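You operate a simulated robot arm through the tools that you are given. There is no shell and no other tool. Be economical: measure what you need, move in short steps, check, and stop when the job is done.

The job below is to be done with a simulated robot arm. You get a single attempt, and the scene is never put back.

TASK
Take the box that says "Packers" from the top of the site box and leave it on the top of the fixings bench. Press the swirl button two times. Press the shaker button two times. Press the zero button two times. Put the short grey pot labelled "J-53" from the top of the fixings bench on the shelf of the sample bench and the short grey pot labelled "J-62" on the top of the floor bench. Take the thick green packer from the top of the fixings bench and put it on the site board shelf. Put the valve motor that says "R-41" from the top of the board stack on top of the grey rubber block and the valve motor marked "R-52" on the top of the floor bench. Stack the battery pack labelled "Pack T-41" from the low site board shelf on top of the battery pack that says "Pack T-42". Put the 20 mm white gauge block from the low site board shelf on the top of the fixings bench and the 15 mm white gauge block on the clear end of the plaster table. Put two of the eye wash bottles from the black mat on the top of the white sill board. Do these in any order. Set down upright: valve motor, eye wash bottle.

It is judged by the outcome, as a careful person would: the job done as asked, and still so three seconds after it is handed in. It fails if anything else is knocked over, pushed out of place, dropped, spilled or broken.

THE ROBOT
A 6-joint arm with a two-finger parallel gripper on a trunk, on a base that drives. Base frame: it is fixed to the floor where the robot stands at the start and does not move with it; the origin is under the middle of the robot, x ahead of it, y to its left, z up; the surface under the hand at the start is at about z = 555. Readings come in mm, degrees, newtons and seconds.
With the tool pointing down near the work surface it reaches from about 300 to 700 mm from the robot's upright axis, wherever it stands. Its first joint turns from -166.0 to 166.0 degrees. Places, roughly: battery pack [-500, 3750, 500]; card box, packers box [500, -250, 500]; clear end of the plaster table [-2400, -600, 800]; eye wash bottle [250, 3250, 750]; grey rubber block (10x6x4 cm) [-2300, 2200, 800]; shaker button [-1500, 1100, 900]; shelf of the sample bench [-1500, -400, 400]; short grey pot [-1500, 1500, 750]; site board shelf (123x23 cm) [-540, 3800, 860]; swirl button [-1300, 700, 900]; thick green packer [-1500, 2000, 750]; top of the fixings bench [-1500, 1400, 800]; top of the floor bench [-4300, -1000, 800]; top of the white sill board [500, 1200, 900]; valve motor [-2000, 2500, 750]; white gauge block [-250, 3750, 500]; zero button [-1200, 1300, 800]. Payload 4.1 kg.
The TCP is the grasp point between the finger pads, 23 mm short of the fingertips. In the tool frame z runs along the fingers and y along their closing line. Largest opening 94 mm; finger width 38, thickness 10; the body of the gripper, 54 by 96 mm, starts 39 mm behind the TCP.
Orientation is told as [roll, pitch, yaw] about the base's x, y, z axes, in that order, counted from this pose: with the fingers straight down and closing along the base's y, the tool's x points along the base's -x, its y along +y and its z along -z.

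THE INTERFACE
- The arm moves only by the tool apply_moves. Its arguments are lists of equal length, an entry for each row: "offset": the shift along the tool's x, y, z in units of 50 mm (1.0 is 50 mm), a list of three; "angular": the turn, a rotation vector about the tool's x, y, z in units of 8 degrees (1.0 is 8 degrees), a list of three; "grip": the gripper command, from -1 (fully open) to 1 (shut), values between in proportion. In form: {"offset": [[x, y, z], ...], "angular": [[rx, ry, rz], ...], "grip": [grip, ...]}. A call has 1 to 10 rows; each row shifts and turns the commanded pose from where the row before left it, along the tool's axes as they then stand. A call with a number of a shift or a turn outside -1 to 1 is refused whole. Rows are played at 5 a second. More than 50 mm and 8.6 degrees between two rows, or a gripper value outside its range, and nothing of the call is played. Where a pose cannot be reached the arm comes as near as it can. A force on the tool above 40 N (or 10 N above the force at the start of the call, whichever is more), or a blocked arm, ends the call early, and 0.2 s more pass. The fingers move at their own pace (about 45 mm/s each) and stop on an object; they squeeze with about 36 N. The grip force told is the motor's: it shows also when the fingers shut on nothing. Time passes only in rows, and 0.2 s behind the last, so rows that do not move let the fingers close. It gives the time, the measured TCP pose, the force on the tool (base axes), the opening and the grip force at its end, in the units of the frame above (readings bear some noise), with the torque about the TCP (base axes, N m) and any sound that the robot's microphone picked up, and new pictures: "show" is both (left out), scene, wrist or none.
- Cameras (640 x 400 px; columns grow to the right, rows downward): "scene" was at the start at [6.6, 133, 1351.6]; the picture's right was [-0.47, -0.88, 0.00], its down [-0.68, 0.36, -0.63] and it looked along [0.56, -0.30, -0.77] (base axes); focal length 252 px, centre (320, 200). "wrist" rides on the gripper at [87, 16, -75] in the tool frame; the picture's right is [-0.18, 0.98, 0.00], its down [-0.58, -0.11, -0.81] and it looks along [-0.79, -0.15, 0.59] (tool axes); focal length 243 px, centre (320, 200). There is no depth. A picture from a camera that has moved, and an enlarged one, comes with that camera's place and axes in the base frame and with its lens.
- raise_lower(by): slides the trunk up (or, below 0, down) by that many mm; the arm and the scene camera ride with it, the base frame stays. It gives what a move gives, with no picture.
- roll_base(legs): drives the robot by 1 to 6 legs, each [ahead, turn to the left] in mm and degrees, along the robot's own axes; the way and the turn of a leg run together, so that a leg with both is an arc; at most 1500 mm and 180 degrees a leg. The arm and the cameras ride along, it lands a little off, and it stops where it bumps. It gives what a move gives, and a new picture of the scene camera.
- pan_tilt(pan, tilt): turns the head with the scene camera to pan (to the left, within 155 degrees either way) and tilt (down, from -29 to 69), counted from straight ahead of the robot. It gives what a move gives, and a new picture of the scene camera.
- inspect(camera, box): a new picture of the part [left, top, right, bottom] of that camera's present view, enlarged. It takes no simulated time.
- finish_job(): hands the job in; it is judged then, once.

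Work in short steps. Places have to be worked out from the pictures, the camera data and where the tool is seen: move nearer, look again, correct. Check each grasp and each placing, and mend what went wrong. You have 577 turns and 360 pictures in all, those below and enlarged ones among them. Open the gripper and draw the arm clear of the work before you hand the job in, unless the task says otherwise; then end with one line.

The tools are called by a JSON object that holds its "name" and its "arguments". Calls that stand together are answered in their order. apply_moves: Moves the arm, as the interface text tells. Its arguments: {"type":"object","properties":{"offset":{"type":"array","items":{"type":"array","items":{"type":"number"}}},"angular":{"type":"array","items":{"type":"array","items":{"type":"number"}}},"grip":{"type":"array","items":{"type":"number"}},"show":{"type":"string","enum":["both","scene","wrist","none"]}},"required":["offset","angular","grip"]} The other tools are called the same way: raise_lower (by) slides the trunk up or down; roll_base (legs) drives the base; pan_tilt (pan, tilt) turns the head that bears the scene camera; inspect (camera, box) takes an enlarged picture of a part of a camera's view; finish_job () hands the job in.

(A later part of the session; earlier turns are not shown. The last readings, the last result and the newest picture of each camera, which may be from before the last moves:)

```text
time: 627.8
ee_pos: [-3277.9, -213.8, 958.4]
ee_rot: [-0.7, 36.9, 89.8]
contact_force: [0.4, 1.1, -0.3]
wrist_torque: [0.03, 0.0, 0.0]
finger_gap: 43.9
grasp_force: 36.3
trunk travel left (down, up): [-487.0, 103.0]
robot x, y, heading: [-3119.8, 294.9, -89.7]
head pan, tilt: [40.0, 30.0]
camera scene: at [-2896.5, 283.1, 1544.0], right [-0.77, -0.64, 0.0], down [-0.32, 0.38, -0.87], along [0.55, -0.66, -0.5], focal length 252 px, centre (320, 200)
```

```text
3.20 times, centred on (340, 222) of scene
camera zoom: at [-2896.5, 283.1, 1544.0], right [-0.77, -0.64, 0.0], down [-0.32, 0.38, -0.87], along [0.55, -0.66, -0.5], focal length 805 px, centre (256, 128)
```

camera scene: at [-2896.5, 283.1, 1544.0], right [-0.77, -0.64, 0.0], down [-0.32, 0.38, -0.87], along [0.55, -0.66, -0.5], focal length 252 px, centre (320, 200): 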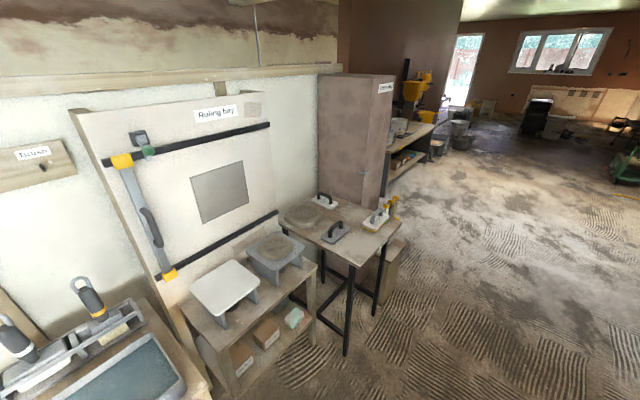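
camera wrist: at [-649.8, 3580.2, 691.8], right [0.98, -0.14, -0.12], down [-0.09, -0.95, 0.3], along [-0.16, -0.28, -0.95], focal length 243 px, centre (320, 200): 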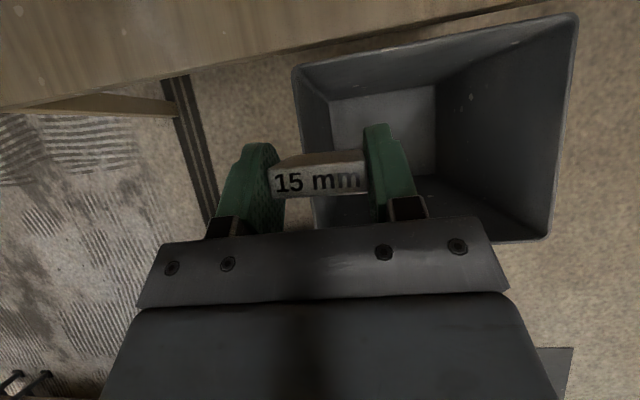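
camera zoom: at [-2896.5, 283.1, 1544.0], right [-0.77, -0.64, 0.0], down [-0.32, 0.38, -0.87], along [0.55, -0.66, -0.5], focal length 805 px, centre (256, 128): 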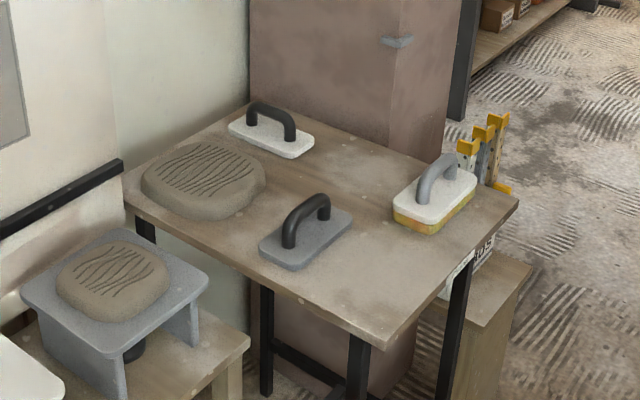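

The black-legged table is the plaster table; its aisle end near (-2470,-500) is clear. Driving up to it.

{"name": "roll_base", "arguments": {"legs": [[640, 0], [0, 90]]}}

{"name": "pan_tilt", "arguments": {"pan": -10, "tilt": 48}}

{"name": "inspect", "arguments": {"camera": "wrist", "box": [0, 0, 640, 400]}}

```text
time: 635.2
ee_pos: [-2615.1, -501.9, 958.5]
ee_rot: [-0.8, 36.9, 179.7]
contact_force: [-0.3, 0.0, 0.3]
wrist_torque: [-0.01, 0.01, -0.01]
finger_gap: 43.5
grasp_force: 36.0
trunk travel left (down, up): [-487.0, 103.0]
robot x, y, heading: [-3120.9, -344.0, 0.0]
head pan, tilt: [40.0, 30.0]
camera scene: at [-3113.4, -120.4, 1544.0], right [0.64, -0.77, 0.0], down [-0.38, -0.32, -0.87], along [0.66, 0.56, -0.5], focal length 252 px, centre (320, 200)
```

scene: 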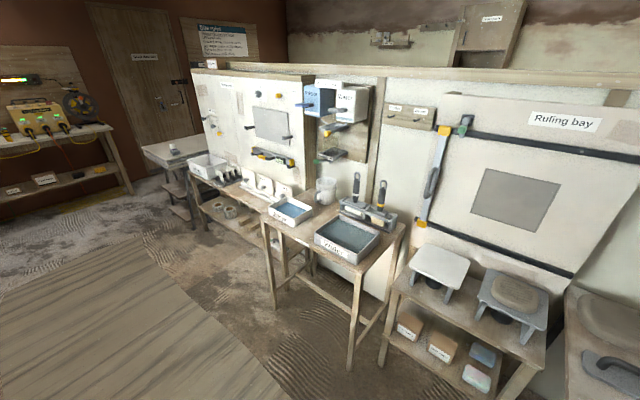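

```text
time: 636.4
ee_pos: [-2615.2, -501.1, 959.2]
ee_rot: [-0.8, 36.9, 179.8]
contact_force: [0.5, -0.4, 0.6]
wrist_torque: [-0.04, -0.03, 0.02]
finger_gap: 43.8
grasp_force: 36.2
trunk travel left (down, up): [-487.0, 103.0]
robot x, y, heading: [-3124.0, -346.8, -0.1]
head pan, tilt: [-10.0, 48.0]
camera scene: at [-3105.1, -192.2, 1517.2], right [-0.17, -0.98, 0.0], down [-0.73, 0.13, -0.67], along [0.66, -0.12, -0.74], focal length 252 px, centre (320, 200)
```

scene: 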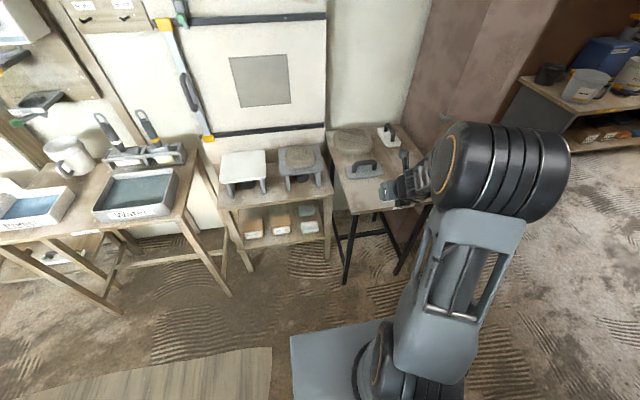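

```text
1.00 times, centred on (320, 200) of wrist (not enlarged: the box is as wide or as high as the picture)
camera zoom: at [-2589.9, -519.5, 1071.7], right [-0.14, -0.98, -0.12], down [-0.95, 0.1, 0.3], along [-0.28, 0.16, -0.95], focal length 243 px, centre (320, 200)
```

zoom: 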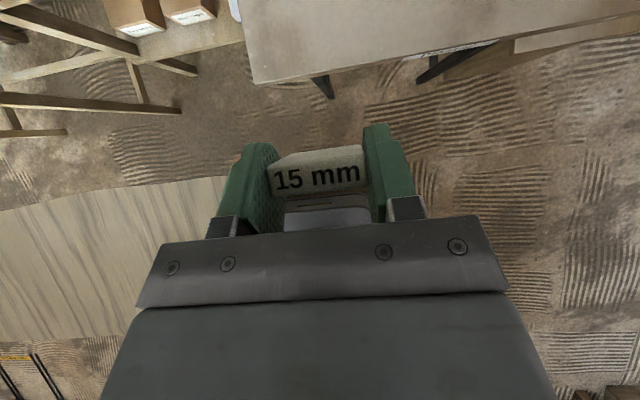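

{"name": "apply_moves", "arguments": {"offset": [[0.64, 0.12, 0.48], [0.64, 0.12, 0.48], [0.64, 0.12, 0.48], [0.64, 0.12, 0.48], [-0.6, 0, 0.8], [-0.3, 0, 0.4], [0, 0, 0]], "angular": [[0, 0, 0], [0, 0, 0], [0, 0, 0], [0, 0, 0], [0, 0, 0], [0, 0, 0], [0, 0, 0]], "grip": [1, 1, 1, 1, 1, 1, 1], "show": "both"}}

{"name": "inspect", "arguments": {"camera": "scene", "box": [320, 100, 480, 200]}}

```text
time: 638.0
ee_pos: [-2453.2, -524.5, 883.0]
ee_rot: [-0.8, 36.9, 179.7]
contact_force: [0.5, 0.0, -0.2]
wrist_torque: [-0.02, -0.02, -0.02]
finger_gap: 43.9
grasp_force: 35.8
trunk travel left (down, up): [-487.0, 103.0]
robot x, y, heading: [-3119.6, -342.5, 0.1]
head pan, tilt: [-10.0, 48.0]
camera scene: at [-3105.0, -192.3, 1517.2], right [-0.17, -0.98, 0.0], down [-0.73, 0.13, -0.67], along [0.66, -0.12, -0.74], focal length 252 px, centre (320, 200)
camera wrist: at [-2429.6, -542.3, 996.0], right [-0.14, -0.98, -0.12], down [-0.95, 0.1, 0.3], along [-0.28, 0.16, -0.95], focal length 243 px, centre (320, 200)
```

scene: 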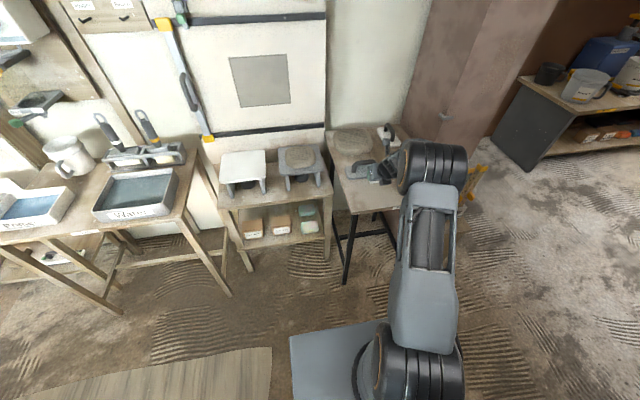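
wrist: 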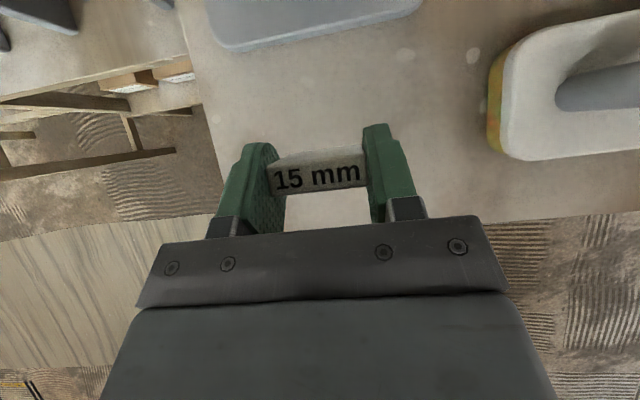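

```text
4.00 times, centred on (400, 150) of scene
camera zoom: at [-3105.0, -192.3, 1517.2], right [-0.17, -0.98, 0.0], down [-0.73, 0.13, -0.67], along [0.66, -0.12, -0.74], focal length 1006 px, centre (0, 400)
```

zoom: 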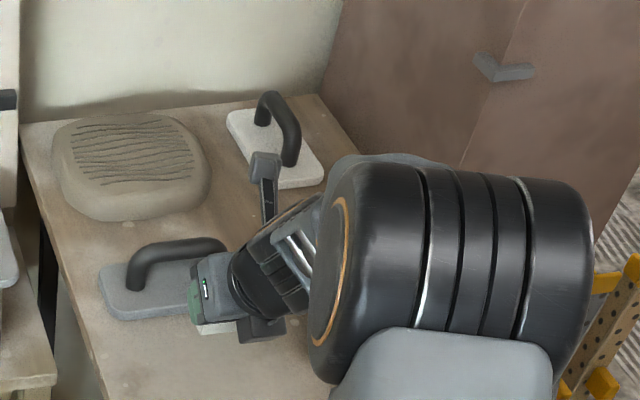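

{"name": "apply_moves", "arguments": {"offset": [[-0.44, 0, 0.59], [-0.036, 0, 0.048], [0, 0, 0]], "angular": [[0, 0, 0], [0, 0, 0], [0, 0, 0]], "grip": [1, 1, 1], "show": "none"}}

{"name": "apply_moves", "arguments": {"offset": [[-0.036, 0, 0.048], [0, 0, 0]], "angular": [[0, 0, 0], [0, 0, 0]], "grip": [1, 1], "show": "none"}}

{"name": "apply_moves", "arguments": {"offset": [[-0.036, 0, 0.048], [0, 0, 0]], "angular": [[0, 0, 0], [0, 0, 0]], "grip": [1, 1], "show": "none"}}

```text
time: 638.8
ee_pos: [-2454.1, -524.5, 844.6]
ee_rot: [-0.8, 36.9, 179.8]
contact_force: [0.7, -0.1, -0.9]
wrist_torque: [0.01, 0.02, 0.01]
finger_gap: 44.0
grasp_force: 35.8
trunk travel left (down, up): [-487.0, 103.0]
robot x, y, heading: [-3123.8, -344.0, -0.2]
head pan, tilt: [-10.0, 48.0]
```

```text
time: 639.4
ee_pos: [-2454.5, -523.8, 841.4]
ee_rot: [-0.8, 36.9, 179.8]
contact_force: [0.9, 0.7, 0.1]
wrist_torque: [0.0, 0.0, -0.02]
finger_gap: 44.0
grasp_force: 36.2
trunk travel left (down, up): [-487.0, 103.0]
robot x, y, heading: [-3122.1, -342.4, -0.1]
head pan, tilt: [-10.0, 48.0]
```

```text
time: 640.0
ee_pos: [-2454.2, -523.7, 838.2]
ee_rot: [-0.7, 36.9, 179.8]
contact_force: [-0.2, 0.6, -0.3]
wrist_torque: [0.01, -0.02, -0.01]
finger_gap: 43.7
grasp_force: 35.8
trunk travel left (down, up): [-487.0, 103.0]
robot x, y, heading: [-3122.7, -345.2, 0.0]
head pan, tilt: [-10.0, 48.0]
```

{"name": "apply_moves", "arguments": {"offset": [[-0.036, 0, 0.048], [0, 0, 0]], "angular": [[0, 0, 0], [0, 0, 0]], "grip": [1, 1], "show": "none"}}

{"name": "apply_moves", "arguments": {"offset": [[-0.036, 0, 0.048], [0, 0, 0]], "angular": [[0, 0, 0], [0, 0, 0]], "grip": [1, 1], "show": "none"}}

```text
time: 640.6
ee_pos: [-2454.8, -523.1, 835.8]
ee_rot: [-0.8, 36.9, 179.8]
contact_force: [0.4, 1.0, 0.3]
wrist_torque: [0.02, -0.01, 0.02]
finger_gap: 43.8
grasp_force: 36.5
trunk travel left (down, up): [-487.0, 103.0]
robot x, y, heading: [-3121.6, -343.7, -0.2]
head pan, tilt: [-10.0, 48.0]
```

```text
time: 641.2
ee_pos: [-2453.5, -522.7, 832.8]
ee_rot: [-0.7, 36.8, 179.8]
contact_force: [-1.3, 0.3, -0.5]
wrist_torque: [0.01, 0.0, -0.01]
finger_gap: 43.7
grasp_force: 36.2
trunk travel left (down, up): [-487.0, 103.0]
robot x, y, heading: [-3121.0, -346.8, -0.2]
head pan, tilt: [-10.0, 48.0]
```

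{"name": "apply_moves", "arguments": {"offset": [[-0.048, 0, 0.064], [0, 0, 0]], "angular": [[0, 0, 0], [0, 0, 0]], "grip": [1, 1], "show": "none"}}

{"name": "apply_moves", "arguments": {"offset": [[-0.048, 0, 0.064], [0, 0, 0]], "angular": [[0, 0, 0], [0, 0, 0]], "grip": [1, 1], "show": "none"}}

{"name": "apply_moves", "arguments": {"offset": [[-0.048, 0, 0.064], [0, 0, 0]], "angular": [[0, 0, 0], [0, 0, 0]], "grip": [1, 1], "show": "wrist"}}

```text
time: 641.8
ee_pos: [-2455.0, -522.7, 827.9]
ee_rot: [-0.8, 36.9, 179.8]
contact_force: [-0.6, 0.8, 0.1]
wrist_torque: [-0.01, 0.04, 0.02]
finger_gap: 44.0
grasp_force: 35.6
trunk travel left (down, up): [-487.0, 103.0]
robot x, y, heading: [-3120.4, -346.5, 0.0]
head pan, tilt: [-10.0, 48.0]
```

```text
time: 642.4
ee_pos: [-2454.8, -523.1, 823.7]
ee_rot: [-0.8, 36.9, 179.8]
contact_force: [-0.1, -0.4, -0.4]
wrist_torque: [-0.01, 0.0, 0.0]
finger_gap: 44.0
grasp_force: 36.2
trunk travel left (down, up): [-487.0, 103.0]
robot x, y, heading: [-3117.6, -347.2, -0.0]
head pan, tilt: [-10.0, 48.0]
```

```text
time: 643.0
ee_pos: [-2453.2, -522.7, 820.9]
ee_rot: [-0.7, 36.9, 179.9]
contact_force: [0.6, -0.5, 7.6]
wrist_torque: [-0.15, -0.04, 0.0]
finger_gap: 44.0
grasp_force: 36.0
trunk travel left (down, up): [-487.0, 103.0]
robot x, y, heading: [-3121.3, -345.4, 0.0]
head pan, tilt: [-10.0, 48.0]
camera wrist: at [-2429.6, -541.3, 934.4], right [-0.14, -0.98, -0.12], down [-0.95, 0.1, 0.29], along [-0.28, 0.16, -0.95], focal length 243 px, centre (320, 200)
```

wrist: 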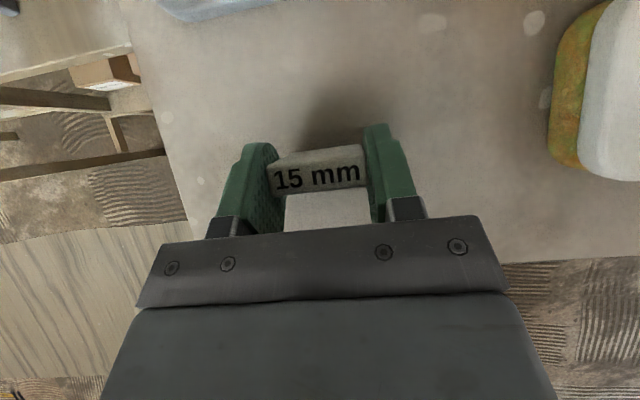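

Contact (table z≈780). Release and retreat.

{"name": "apply_moves", "arguments": {"offset": [[0, 0, 0], [0, 0, 0], [0, 0, -0.5], [0, 0, -1], [0, 0, -1], [0, 0, -1], [0, 0, 0]], "angular": [[0, 0, 0], [0, 0, 0], [0, 0, 0], [0, 0, 0], [0, 0, 0], [0, 0, 0], [0, 0, 0]], "grip": [-0.5, -0.5, -0.5, -0.5, -0.5, -1, -1], "show": "wrist"}}

```text
time: 644.6
ee_pos: [-2559.6, -525.4, 959.7]
ee_rot: [-0.8, 36.8, 179.7]
contact_force: [-0.7, -0.1, -0.1]
wrist_torque: [-0.03, -0.01, 0.01]
finger_gap: 94.0
grasp_force: 0.0
trunk travel left (down, up): [-487.0, 103.0]
robot x, y, heading: [-3122.7, -345.9, -0.2]
head pan, tilt: [-10.0, 48.0]
camera wrist: at [-2535.3, -543.0, 1072.2], right [-0.14, -0.98, -0.12], down [-0.95, 0.1, 0.3], along [-0.28, 0.16, -0.95], focal length 243 px, centre (320, 200)
```

wrist: 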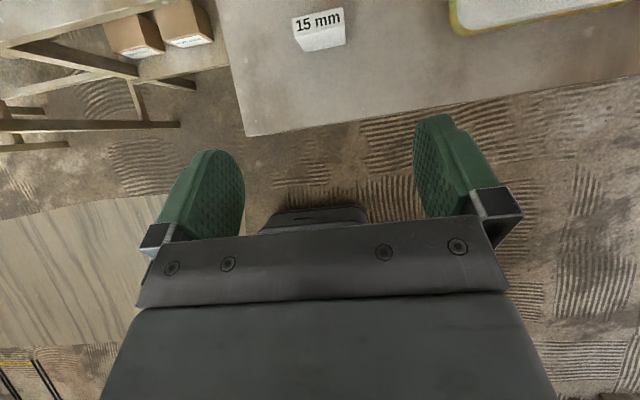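

15 mm block is placed. Now to the eye wash bottles: back off and drive north around again.

{"name": "roll_base", "arguments": {"legs": [[-130, 0], [0, 90], [1300, 0], [1300, 0], [0, -33], [900, 0]]}}

{"name": "roll_base", "arguments": {"legs": [[0, -57]]}}

```text
time: 667.9
ee_pos: [-2326.6, 3372.4, 958.8]
ee_rot: [-0.8, 36.9, -123.5]
contact_force: [0.6, -0.1, 0.5]
wrist_torque: [0.03, 0.02, 0.0]
finger_gap: 94.1
grasp_force: 0.0
trunk travel left (down, up): [-487.0, 103.0]
robot x, y, heading: [-2787.9, 3005.1, 56.6]
head pan, tilt: [-10.0, 48.0]
camera scene: at [-2904.9, 3099.8, 1517.2], right [0.73, -0.69, 0.0], down [-0.51, -0.54, -0.67], along [0.46, 0.49, -0.74], focal length 252 px, centre (320, 200)
```

scene: 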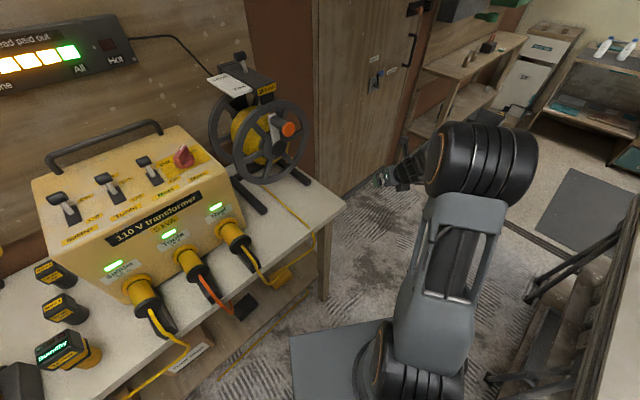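

```text
time: 670.8
ee_pos: [-2222.0, 2825.2, 960.1]
ee_rot: [-0.8, 36.9, -179.8]
contact_force: [0.4, 0.0, -0.4]
wrist_torque: [0.01, -0.01, -0.01]
finger_gap: 93.8
grasp_force: 0.0
trunk travel left (down, up): [-487.0, 103.0]
robot x, y, heading: [-2787.6, 2996.4, 0.5]
head pan, tilt: [-10.0, 48.0]
camera scene: at [-2770.3, 3153.8, 1517.2], right [-0.17, -0.99, 0.0], down [-0.73, 0.12, -0.67], along [0.66, -0.11, -0.74], focal length 252 px, centre (320, 200)
```

scene: 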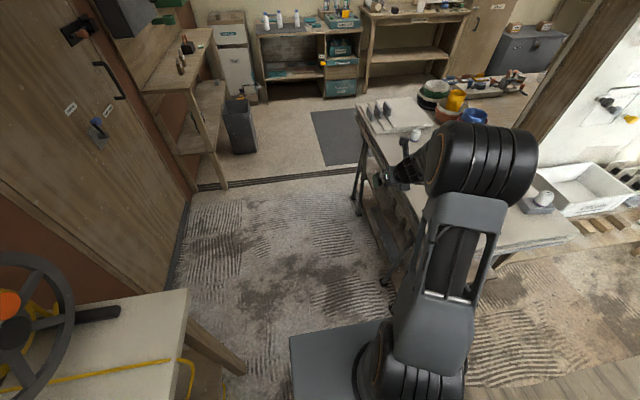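

{"name": "roll_base", "arguments": {"legs": [[0, 2], [1100, 0], [1050, 0], [0, -30]]}}

{"name": "pan_tilt", "arguments": {"pan": 25, "tilt": 35}}

{"name": "inspect", "arguments": {"camera": "scene", "box": [160, 80, 480, 280]}}

```text
time: 683.3
ee_pos: [-212.1, 2685.1, 958.3]
ee_rot: [-0.8, 36.8, 152.5]
contact_force: [-0.7, 0.0, 0.6]
wrist_torque: [-0.03, 0.03, 0.0]
finger_gap: 93.7
grasp_force: 0.1
trunk travel left (down, up): [-487.0, 103.0]
robot x, y, heading: [-625.4, 3102.9, -27.4]
head pan, tilt: [-10.0, 48.0]
camera scene: at [-543.7, 3230.8, 1517.2], right [-0.61, -0.8, 0.0], down [-0.59, 0.45, -0.67], along [0.53, -0.41, -0.74], focal length 252 px, centre (320, 200)
```

scene: 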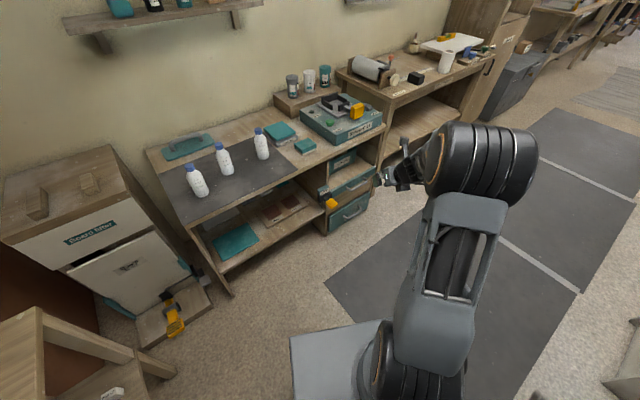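

```text
time: 684.3
ee_pos: [-211.7, 2684.1, 959.0]
ee_rot: [-0.8, 37.0, 152.5]
contact_force: [0.2, -0.7, 0.6]
wrist_torque: [0.01, -0.05, 0.0]
finger_gap: 94.0
grasp_force: 0.1
trunk travel left (down, up): [-487.0, 103.0]
robot x, y, heading: [-628.9, 3101.4, -27.3]
head pan, tilt: [25.0, 35.0]
camera scene: at [-518.3, 3275.1, 1536.2], right [-0.04, -1.0, 0.0], down [-0.57, 0.02, -0.82], along [0.82, -0.03, -0.57], focal length 252 px, centre (320, 200)
```

scene: 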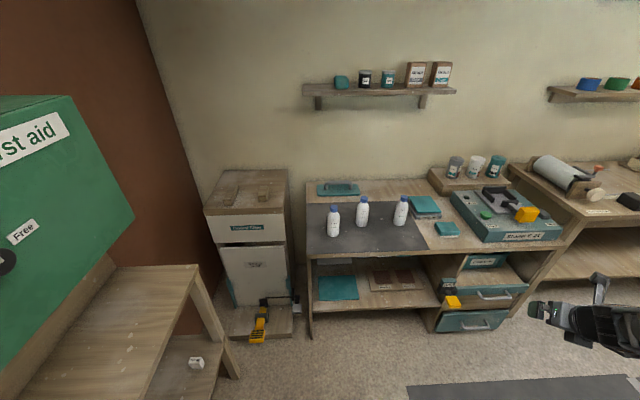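

```text
2.00 times, centred on (320, 180) of scene
camera zoom: at [-518.3, 3275.1, 1536.2], right [-0.04, -1.0, 0.0], down [-0.57, 0.02, -0.82], along [0.82, -0.03, -0.57], focal length 503 px, centre (320, 240)
```

zoom: 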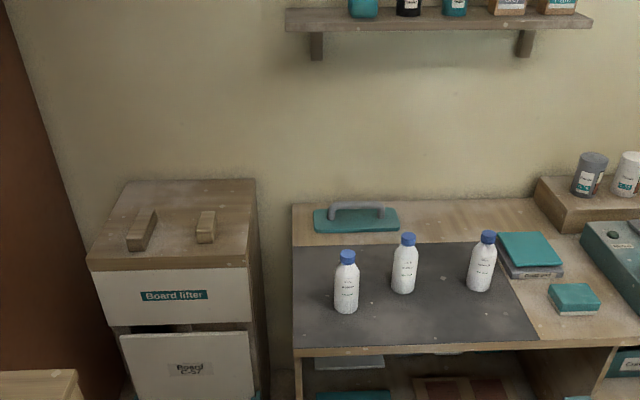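

Bottles stand on the black mat. I untilt and unwind the wrist to the normal (rel. yaw 0) pose for a vertical grasp.

{"name": "apply_moves", "arguments": {"offset": [[0, 0, 0], [0, 0, 0], [0, 0, 0], [0, 0, 0], [0, 0, 0], [0, 0, 0], [0, 0, 0], [0, 0, 0], [0, 0, 0], [0, 0, 0]], "angular": [[0, -1, 0], [0, -1, 0], [0, -1, 0], [0, -1, 0], [0, -0.6, 0], [0, 0, -1], [0, 0, -1], [0, 0, -1], [0, 0, -1], [0, 0, -1]], "grip": [-1, -1, -1, -1, -1, -1, -1, -1, -1, -1], "show": "none"}}

{"name": "apply_moves", "arguments": {"offset": [[0, 0, 0], [0, 0, 0], [0, 0, 0], [0, 0, 0], [0, 0, 0], [0, 0, 0], [0, 0, 0], [0, 0, 0], [0, 0, 0], [0, 0, 0]], "angular": [[0, 0, -1], [0, 0, -1], [0, 0, -1], [0, 0, -1], [0, 0, -1], [0, 0, -1], [0, 0, -1], [0, 0, -1], [0, 0, -1], [0, 0, -1]], "grip": [-1, -1, -1, -1, -1, -1, -1, -1, -1, -1], "show": "none"}}

{"name": "apply_moves", "arguments": {"offset": [[0, 0, 0], [0, 0, 0], [0, 0, 0], [0, 0, 0], [0, 0, 0], [0, 0, 0], [0, 0, 0], [0, 0, 0]], "angular": [[0, 0, -1], [0, 0, -1], [0, 0, -1], [0, 0, -1], [0, 0, -1], [0, 0, -1], [0, 0, -1], [0, 0, -0.4]], "grip": [-1, -1, -1, -1, -1, -1, -1, -1], "show": "none"}}

```text
time: 686.5
ee_pos: [-210.2, 2686.1, 959.6]
ee_rot: [-0.4, 0.5, -166.9]
contact_force: [0.0, -0.5, 0.3]
wrist_torque: [-0.01, -0.02, -0.02]
finger_gap: 94.3
grasp_force: 0.0
trunk travel left (down, up): [-487.0, 103.0]
robot x, y, heading: [-631.3, 3103.5, -27.5]
head pan, tilt: [25.0, 35.0]
```

```text
time: 688.7
ee_pos: [-211.9, 2684.7, 958.2]
ee_rot: [0.4, 0.5, -87.0]
contact_force: [-0.1, -1.0, -0.6]
wrist_torque: [0.01, 0.0, -0.02]
finger_gap: 94.4
grasp_force: 0.0
trunk travel left (down, up): [-487.0, 103.0]
robot x, y, heading: [-631.1, 3103.5, -27.2]
head pan, tilt: [25.0, 35.0]
```

```text
time: 690.5
ee_pos: [-212.3, 2685.0, 959.7]
ee_rot: [0.6, -0.1, -27.7]
contact_force: [-0.3, 0.1, 0.1]
wrist_torque: [-0.05, -0.02, -0.03]
finger_gap: 94.2
grasp_force: 0.0
trunk travel left (down, up): [-487.0, 103.0]
robot x, y, heading: [-627.9, 3102.5, -27.5]
head pan, tilt: [25.0, 35.0]
```

{"name": "apply_moves", "arguments": {"offset": [[1, 0, -0.05], [1, 0, 0], [0.6, 0, 0]], "angular": [[0.075, 0, 0], [0, 0, 0], [0, 0, 0]], "grip": [-1, -1, -1], "show": "none"}}

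{"name": "raise_lower", "arguments": {"by": 90}}

{"name": "roll_base", "arguments": {"legs": [[300, 0], [0, 28], [90, 0]]}}

{"name": "pan_tilt", "arguments": {"pan": 0, "tilt": 45}}

{"name": "inspect", "arguments": {"camera": "wrist", "box": [0, 0, 640, 400]}}

```text
time: 691.3
ee_pos: [-326.9, 2746.6, 961.6]
ee_rot: [0.0, -0.1, -27.8]
contact_force: [0.1, -1.1, 0.8]
wrist_torque: [0.0, -0.01, -0.02]
finger_gap: 93.9
grasp_force: 0.0
trunk travel left (down, up): [-487.0, 103.0]
robot x, y, heading: [-630.8, 3106.1, -27.2]
head pan, tilt: [25.0, 35.0]
```

```text
time: 692.6
ee_pos: [-327.2, 2745.8, 1053.6]
ee_rot: [0.1, -0.1, -27.9]
contact_force: [-0.6, -1.1, -0.4]
wrist_torque: [0.03, 0.0, 0.04]
finger_gap: 94.1
grasp_force: 0.1
trunk travel left (down, up): [-577.0, 13.0]
robot x, y, heading: [-626.3, 3102.3, -27.3]
head pan, tilt: [25.0, 35.0]
```

```text
time: 696.7
ee_pos: [164.3, 2796.2, 1051.4]
ee_rot: [-0.1, 0.0, 0.5]
contact_force: [0.1, 0.1, 0.6]
wrist_torque: [0.01, 0.01, 0.01]
finger_gap: 94.2
grasp_force: 0.1
trunk travel left (down, up): [-577.0, 13.0]
robot x, y, heading: [-270.9, 2968.3, 1.0]
head pan, tilt: [25.0, 35.0]
camera scene: at [-254.5, 3171.5, 1626.2], right [0.44, -0.9, 0.0], down [-0.52, -0.25, -0.82], along [0.74, 0.36, -0.57], focal length 252 px, centre (320, 200)
```

scene: 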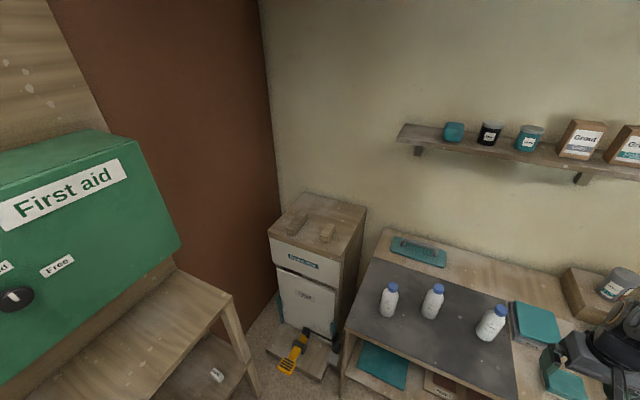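

```text
time: 697.6
ee_pos: [163.7, 2795.1, 1052.3]
ee_rot: [0.1, -0.2, 0.4]
contact_force: [0.0, 0.5, 0.2]
wrist_torque: [0.0, -0.01, -0.02]
finger_gap: 94.1
grasp_force: 0.1
trunk travel left (down, up): [-577.0, 13.0]
robot x, y, heading: [-270.9, 2967.0, 1.1]
head pan, tilt: [0.0, 45.0]
camera scene: at [-253.6, 3134.4, 1611.4], right [0.02, -1.0, 0.0], down [-0.71, -0.01, -0.71], along [0.71, 0.01, -0.71], focal length 252 px, centre (320, 200)
```

scene: 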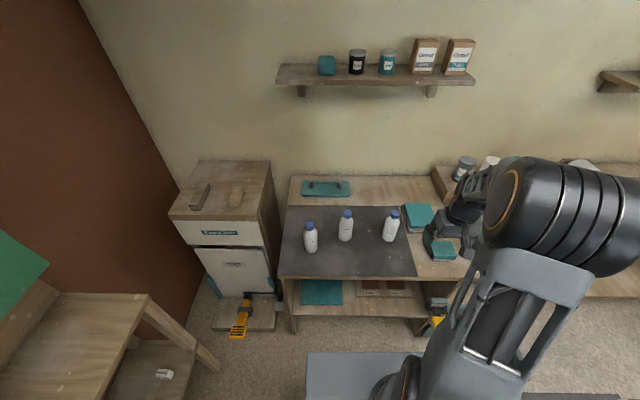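

```text
1.00 times, centred on (320, 200) of wrist (not enlarged: the box is as wide or as high as the picture)
camera zoom: at [77.7, 2811.0, 1127.6], right [0.18, 0.98, 0.0], down [0.58, -0.1, 0.81], along [0.79, -0.14, -0.59], focal length 243 px, centre (320, 200)
```

zoom: 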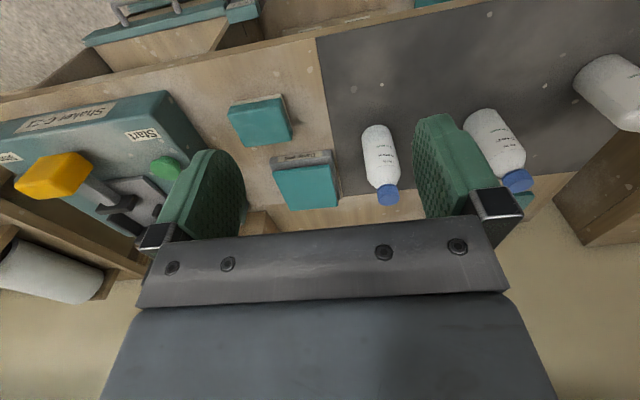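

Bottle C is at ≈(393,2863), B at ≈(390,3042), cap tops ≈903. I close in 60 mm and move above C.

{"name": "roll_base", "arguments": {"legs": [[60, 0]]}}

{"name": "apply_moves", "arguments": {"offset": [[-0.845, 0.34, 0], [-0.845, 0.34, 0], [-0.845, 0.34, 0], [-0.845, 0.34, 0], [0, 0, 0.8], [0, 0, 0]], "angular": [[0, 0, 0], [0, 0, 0], [0, 0, 0], [0, 0, 0], [0, 0, 0], [0, 0, 0]], "grip": [-1, -1, -1, -1, -1, -1], "show": "both"}}

{"name": "inspect", "arguments": {"camera": "scene", "box": [320, 150, 480, 250]}}

```text
time: 698.6
ee_pos: [225.3, 2797.8, 1052.0]
ee_rot: [0.1, 0.0, 0.5]
contact_force: [0.0, 0.1, 1.0]
wrist_torque: [-0.02, 0.02, 0.01]
finger_gap: 94.5
grasp_force: 0.2
trunk travel left (down, up): [-577.0, 13.0]
robot x, y, heading: [-206.3, 2963.0, 0.9]
head pan, tilt: [0.0, 45.0]
camera scene: at [-191.8, 3135.4, 1611.4], right [0.02, -1.0, 0.0], down [-0.71, -0.01, -0.71], along [0.71, 0.01, -0.71], focal length 252 px, centre (320, 200)
```

scene: 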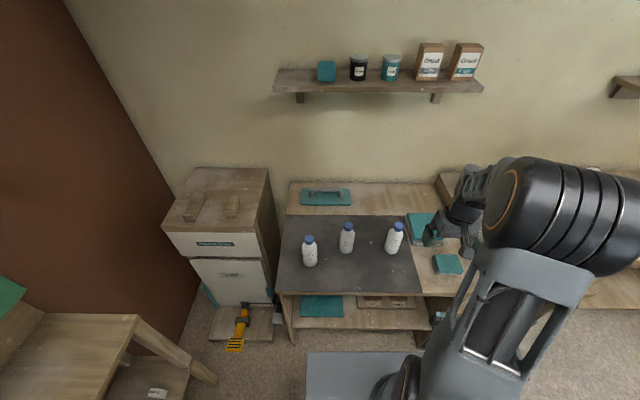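

```text
time: 700.0
ee_pos: [393.2, 2866.9, 1012.4]
ee_rot: [0.0, -0.1, 0.5]
contact_force: [1.0, 0.0, -0.9]
wrist_torque: [0.0, 0.02, -0.01]
finger_gap: 94.1
grasp_force: 0.1
trunk travel left (down, up): [-577.0, 13.0]
robot x, y, heading: [-214.6, 2967.6, 1.0]
head pan, tilt: [0.0, 45.0]
camera scene: at [-193.0, 3135.3, 1611.4], right [0.02, -1.0, 0.0], down [-0.71, -0.01, -0.71], along [0.71, 0.01, -0.71], focal length 252 px, centre (320, 200)
camera wrist: at [307.1, 2881.6, 1087.8], right [0.18, 0.98, 0.0], down [0.58, -0.1, 0.81], along [0.79, -0.14, -0.59], focal length 243 px, centre (320, 200)
```

scene: 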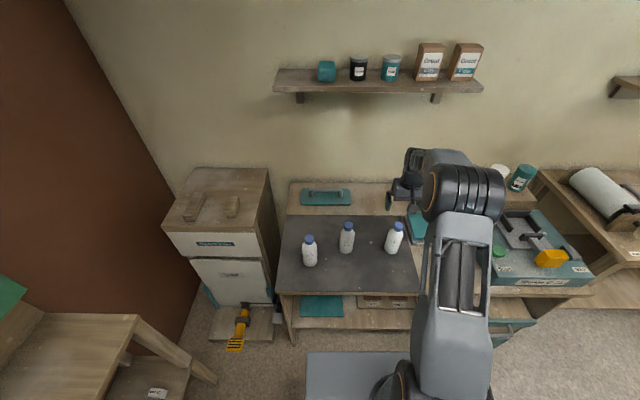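
wrist: 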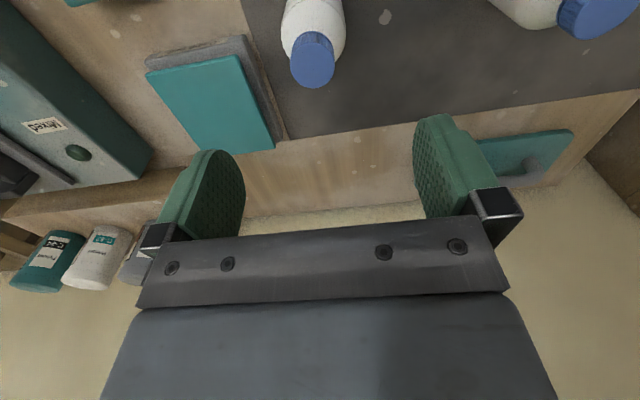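

```text
4.00 times, centred on (400, 200) of scene
camera zoom: at [-193.0, 3135.3, 1611.4], right [0.02, -1.0, 0.0], down [-0.71, -0.01, -0.71], along [0.71, 0.01, -0.71], focal length 1006 px, centre (0, 200)
```

zoom: 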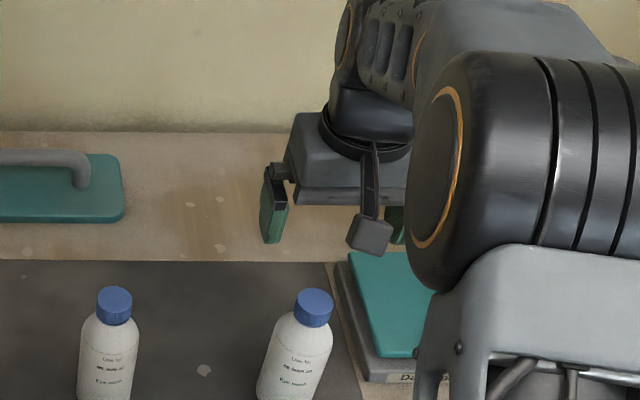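

{"name": "apply_moves", "arguments": {"offset": [[0, -0.15, 0.4], [0, 0, 0.4], [0, 0, 0]], "angular": [[0, 0, 0], [0, 0, 0], [0, 0, 0]], "grip": [-1, -1, -1], "show": "wrist"}}

```text
time: 700.8
ee_pos: [393.9, 2859.2, 971.9]
ee_rot: [0.0, -0.1, 0.5]
contact_force: [0.3, -0.2, 0.0]
wrist_torque: [0.0, 0.0, 0.0]
finger_gap: 94.0
grasp_force: 0.0
trunk travel left (down, up): [-577.0, 13.0]
robot x, y, heading: [-210.1, 2971.6, 0.8]
head pan, tilt: [0.0, 45.0]
camera wrist: at [307.1, 2874.2, 1047.7], right [0.18, 0.98, 0.0], down [0.58, -0.1, 0.81], along [0.79, -0.14, -0.59], focal length 243 px, centre (320, 200)
```

wrist: 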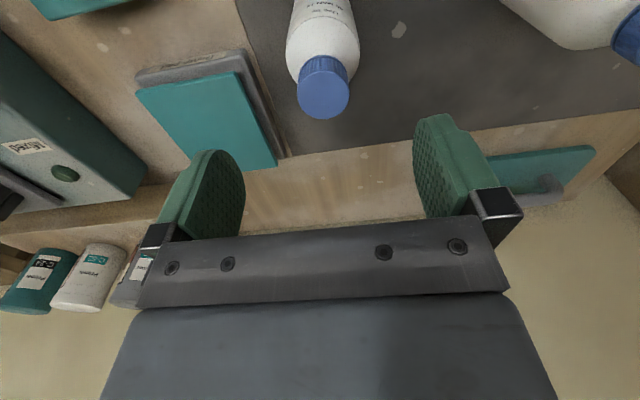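

Cap top ≈915, centre ≈(385,2862). I lower onto the bottle with fingers around the upper body.

{"name": "apply_moves", "arguments": {"offset": [[0.18, 0.05, 0], [0, 0, 0.6], [0, 0, 0.4], [0, 0, 0]], "angular": [[0, 0, 0], [0, 0, 0], [0, 0, 0], [0, 0, 0]], "grip": [-1, -1, -1, -1], "show": "wrist"}}

{"name": "inspect", "arguments": {"camera": "scene", "box": [320, 150, 480, 250]}}

```text
time: 701.8
ee_pos: [384.7, 2862.8, 920.6]
ee_rot: [0.0, -0.1, 0.6]
contact_force: [0.7, -0.6, 0.2]
wrist_torque: [0.0, 0.02, 0.02]
finger_gap: 94.0
grasp_force: 0.1
trunk travel left (down, up): [-577.0, 13.0]
robot x, y, heading: [-210.2, 2968.1, 0.7]
head pan, tilt: [0.0, 45.0]
camera wrist: at [297.7, 2876.8, 997.5], right [0.18, 0.98, 0.0], down [0.58, -0.1, 0.81], along [0.79, -0.14, -0.59], focal length 243 px, centre (320, 200)
```

wrist: 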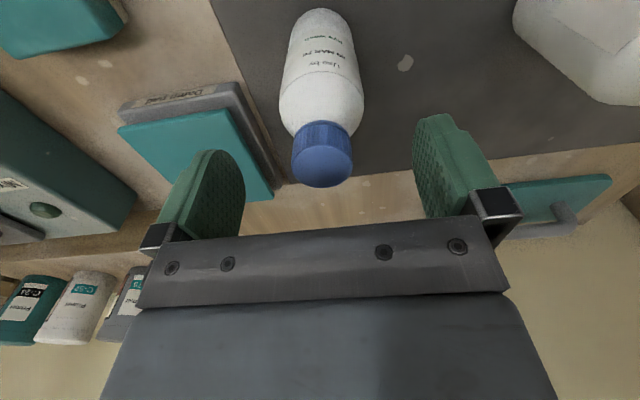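

```text
4.00 times, centred on (400, 200) of scene
camera zoom: at [-193.1, 3135.5, 1611.4], right [0.02, -1.0, 0.0], down [-0.71, -0.01, -0.71], along [0.71, 0.01, -0.71], focal length 1006 px, centre (0, 200)
```

zoom: 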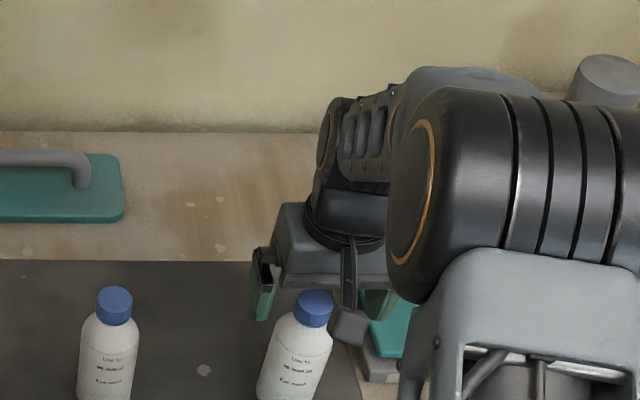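

Refined: cap top ≈905 at (388,2861). Lower to TCP 873 and grip.

{"name": "apply_moves", "arguments": {"offset": [[-0.07, -0.03, 0.5], [0, 0, 0.3], [0, 0, 0.15], [0, 0, 0]], "angular": [[0, 0, 0], [0, 0, 0], [0, 0, 0], [0, 0, 0]], "grip": [-1, -1, -1, -1], "show": "wrist"}}

```text
time: 702.8
ee_pos: [387.9, 2860.0, 873.6]
ee_rot: [0.0, -0.2, 0.5]
contact_force: [0.3, -1.3, 0.0]
wrist_torque: [-0.02, 0.02, 0.01]
finger_gap: 93.9
grasp_force: 0.0
trunk travel left (down, up): [-577.0, 13.0]
robot x, y, heading: [-211.1, 2968.4, 1.0]
head pan, tilt: [0.0, 45.0]
camera wrist: at [301.9, 2874.8, 950.4], right [0.18, 0.98, 0.0], down [0.58, -0.1, 0.81], along [0.79, -0.14, -0.59], focal length 243 px, centre (320, 200)
```

wrist: 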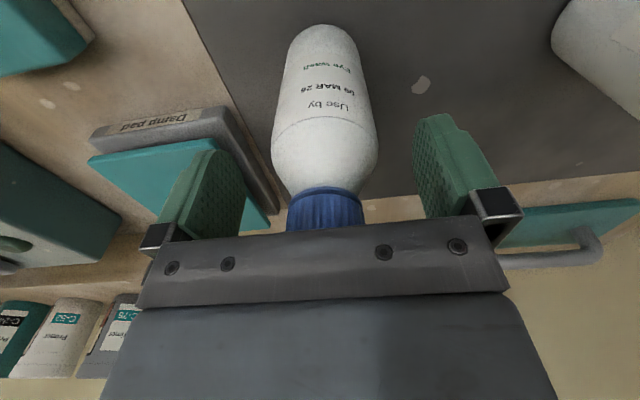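

{"name": "apply_moves", "arguments": {"offset": [[0, 0, 0.08], [0, 0, 0], [0, 0, 0], [0, 0, 0], [0, 0, 0]], "angular": [[0, 0, 0], [0, 0, 0], [0, 0, 0], [0, 0, 0], [0, 0, 0]], "grip": [-1, 1, 1, 1, 1], "show": "wrist"}}

```text
time: 704.0
ee_pos: [388.8, 2860.0, 872.4]
ee_rot: [0.0, 0.0, 0.5]
contact_force: [-0.2, 3.6, 5.5]
wrist_torque: [0.22, 0.04, -0.02]
finger_gap: 52.5
grasp_force: 36.1
trunk travel left (down, up): [-577.0, 13.0]
robot x, y, heading: [-210.5, 2966.2, 0.8]
head pan, tilt: [0.0, 45.0]
camera wrist: at [301.6, 2875.5, 947.1], right [0.18, 0.98, 0.0], down [0.58, -0.1, 0.81], along [0.8, -0.14, -0.59], focal length 243 px, centre (320, 200)
```

wrist: 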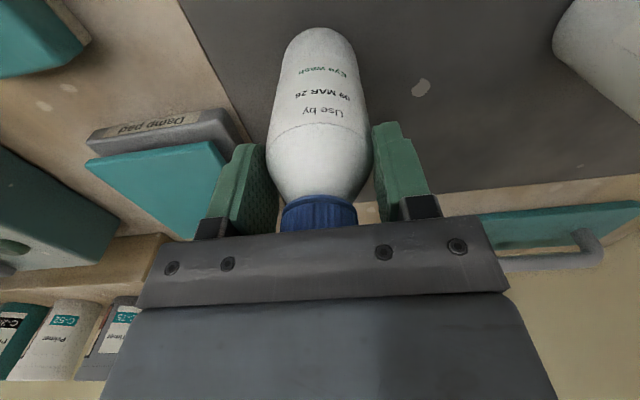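

Gripped on the body. Lift and check.

{"name": "apply_moves", "arguments": {"offset": [[0, 0, 0], [0, 0, -0.4], [0, 0, -1], [0, 0, -1], [0, 0, -1], [0, 0, 0]], "angular": [[0, 0, 0], [0, 0, 0], [0, 0, 0], [0, 0, 0], [0, 0, 0], [0, 0, 0]], "grip": [1, 1, 1, 1, 1, 1], "show": "both"}}

{"name": "inspect", "arguments": {"camera": "scene", "box": [320, 130, 480, 250]}}

```text
time: 705.4
ee_pos: [387.8, 2860.5, 1039.9]
ee_rot: [-0.1, 0.0, 0.6]
contact_force: [0.8, 0.6, -2.4]
wrist_torque: [0.03, -0.03, 0.03]
finger_gap: 52.3
grasp_force: 36.2
trunk travel left (down, up): [-577.0, 13.0]
robot x, y, heading: [-211.4, 2967.4, 1.2]
head pan, tilt: [0.0, 45.0]
camera scene: at [-192.7, 3135.4, 1611.4], right [0.02, -1.0, 0.0], down [-0.71, -0.01, -0.71], along [0.71, 0.01, -0.71], focal length 252 px, centre (320, 200)
camera wrist: at [301.6, 2875.1, 1115.9], right [0.18, 0.98, 0.0], down [0.58, -0.1, 0.81], along [0.79, -0.14, -0.59], focal length 243 px, centre (320, 200)
```

scene: 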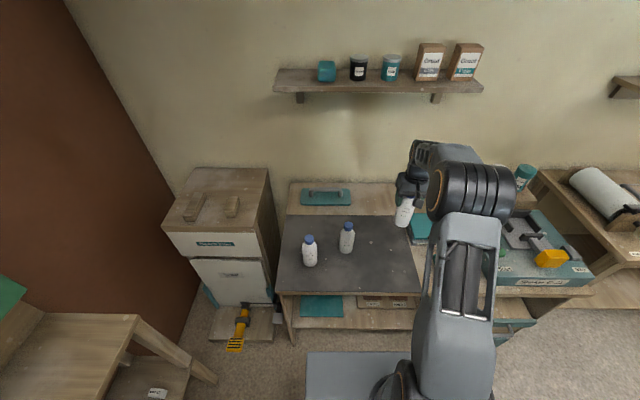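
wrist: 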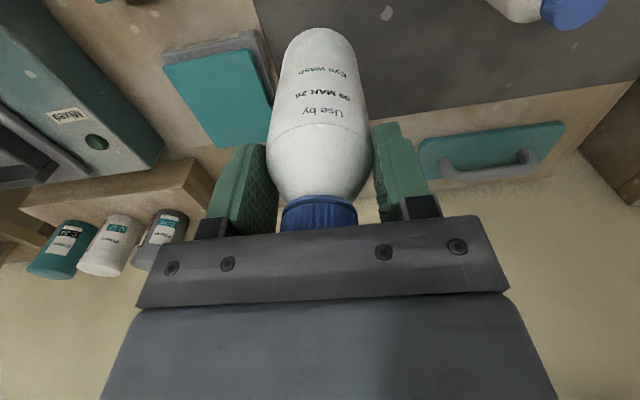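

```text
3.33 times, centred on (400, 190) of scene
camera zoom: at [-192.7, 3135.4, 1611.4], right [0.02, -1.0, 0.0], down [-0.71, -0.01, -0.71], along [0.71, 0.01, -0.71], focal length 838 px, centre (53, 233)
```

zoom: 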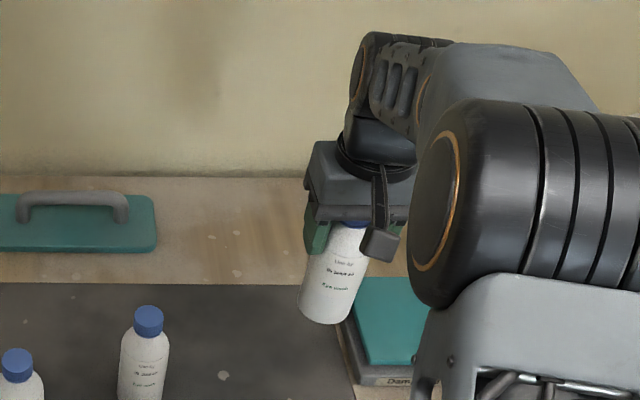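

Bottle held upright. I raise it further and drive to the sill board bench.

{"name": "apply_moves", "arguments": {"offset": [[0.8, 0, -0.6], [0.8, 0, -0.6], [0.8, 0, 0]], "angular": [[0, 0, 0], [0, 0, 0], [0, 0, 0]], "grip": [1, 1, 1], "show": "none"}}

{"name": "roll_base", "arguments": {"legs": [[-250, 0], [0, -91], [1000, 0], [760, 0], [0, 90]]}}

{"name": "pan_tilt", "arguments": {"pan": 0, "tilt": 42}}

{"name": "inspect", "arguments": {"camera": "scene", "box": [160, 80, 480, 280]}}

```text
time: 706.2
ee_pos: [266.2, 2859.3, 1099.0]
ee_rot: [0.0, -0.1, 0.5]
contact_force: [-0.2, 0.6, -1.1]
wrist_torque: [0.01, 0.03, -0.02]
finger_gap: 52.4
grasp_force: 35.9
trunk travel left (down, up): [-577.0, 13.0]
robot x, y, heading: [-210.6, 2968.5, 1.1]
head pan, tilt: [0.0, 45.0]
```

```text
time: 724.1
ee_pos: [48.5, 1102.7, 1099.3]
ee_rot: [-0.1, -0.1, 0.2]
contact_force: [0.1, 0.0, -3.8]
wrist_torque: [0.0, 0.01, 0.0]
finger_gap: 52.2
grasp_force: 36.7
trunk travel left (down, up): [-577.0, 13.0]
robot x, y, heading: [-431.6, 1214.2, 0.6]
head pan, tilt: [0.0, 45.0]
camera scene: at [-410.5, 1381.7, 1611.4], right [0.01, -1.0, 0.0], down [-0.71, -0.01, -0.71], along [0.71, 0.01, -0.71], focal length 252 px, centre (320, 200)
```

scene: 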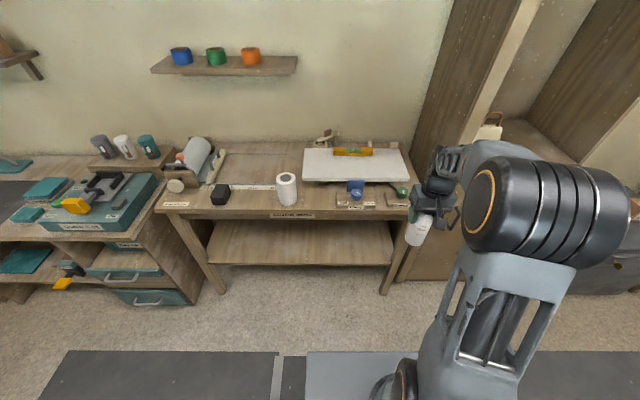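

```text
time: 724.7
ee_pos: [48.7, 1102.6, 1098.3]
ee_rot: [0.1, 0.0, 0.2]
contact_force: [0.6, -0.2, -2.2]
wrist_torque: [0.01, 0.0, 0.0]
finger_gap: 52.5
grasp_force: 35.8
trunk travel left (down, up): [-577.0, 13.0]
robot x, y, heading: [-427.6, 1213.5, 1.0]
head pan, tilt: [0.0, 42.0]
camera scene: at [-408.3, 1381.6, 1615.7], right [0.01, -1.0, 0.0], down [-0.67, -0.01, -0.74], along [0.74, 0.01, -0.67], focal length 252 px, centre (320, 200)
```

scene: 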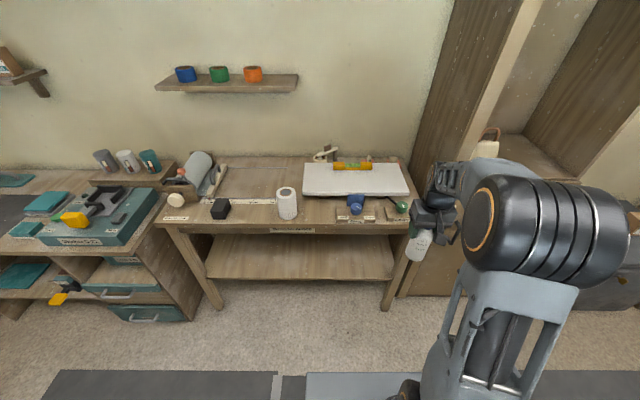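

```text
2.00 times, centred on (320, 180) of scene
camera zoom: at [-408.3, 1381.6, 1615.7], right [0.01, -1.0, 0.0], down [-0.67, -0.01, -0.74], along [0.74, 0.01, -0.67], focal length 503 px, centre (320, 240)
```

zoom: 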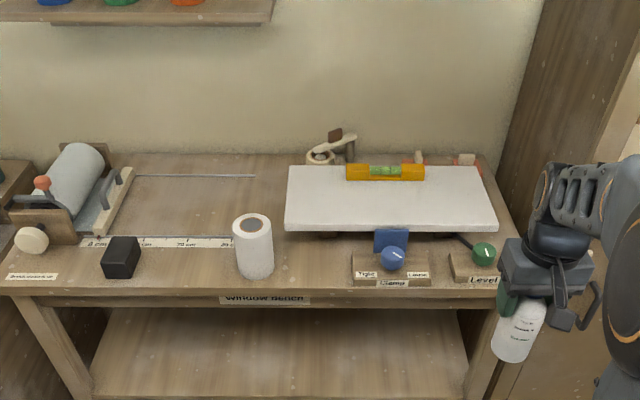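

The white sill board spans about x 430–668, y 990–1476 (z≈900) with the level at its back. I drive up and place the bottle near its front left.

{"name": "roll_base", "arguments": {"legs": [[320, 0]]}}

{"name": "inspect", "arguments": {"camera": "scene", "box": [160, 120, 480, 320]}}

{"name": "inspect", "arguments": {"camera": "wrist", "box": [0, 0, 640, 400]}}

```text
time: 726.9
ee_pos: [369.6, 1107.7, 1099.7]
ee_rot: [0.1, 0.0, 0.2]
contact_force: [-0.2, 0.2, -2.8]
wrist_torque: [-0.03, -0.01, -0.03]
finger_gap: 52.2
grasp_force: 36.1
trunk travel left (down, up): [-577.0, 13.0]
robot x, y, heading: [-108.9, 1219.7, 0.8]
head pan, tilt: [0.0, 42.0]
camera scene: at [-87.7, 1385.7, 1615.7], right [0.01, -1.0, 0.0], down [-0.67, -0.01, -0.74], along [0.74, 0.01, -0.67], focal length 252 px, centre (320, 200)
```

scene: 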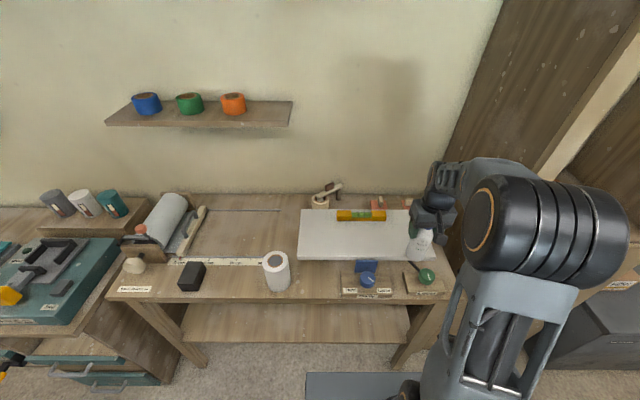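

```text
2.00 times, centred on (320, 220) of scene
camera zoom: at [-87.7, 1385.7, 1615.7], right [0.01, -1.0, 0.0], down [-0.67, -0.01, -0.74], along [0.74, 0.01, -0.67], focal length 503 px, centre (320, 160)
```

zoom: 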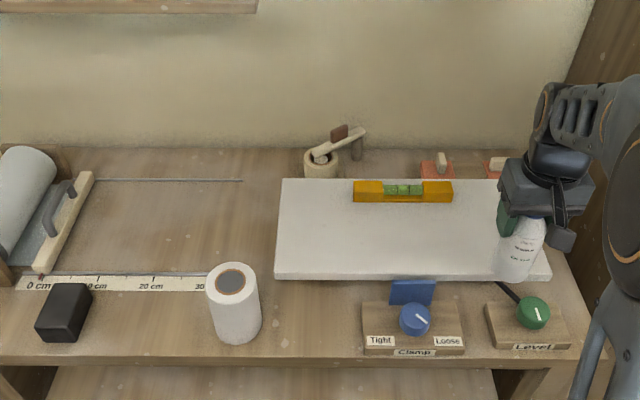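

```text
1.00 times, centred on (320, 200) of wrist (not enlarged: the box is as wide or as high as the picture)
camera zoom: at [282.5, 1123.0, 1174.6], right [0.18, 0.98, 0.0], down [0.58, -0.11, 0.81], along [0.79, -0.14, -0.59], focal length 243 px, centre (320, 200)
```

zoom: 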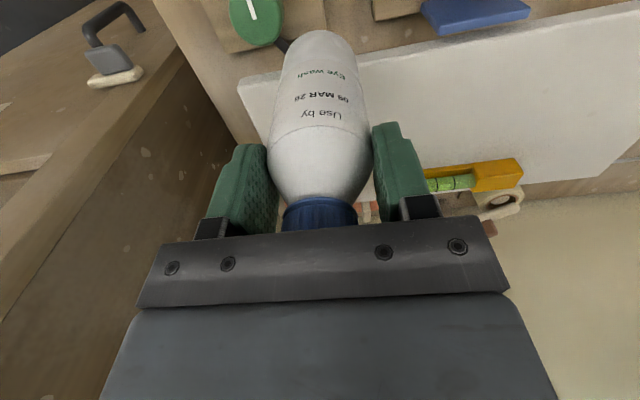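

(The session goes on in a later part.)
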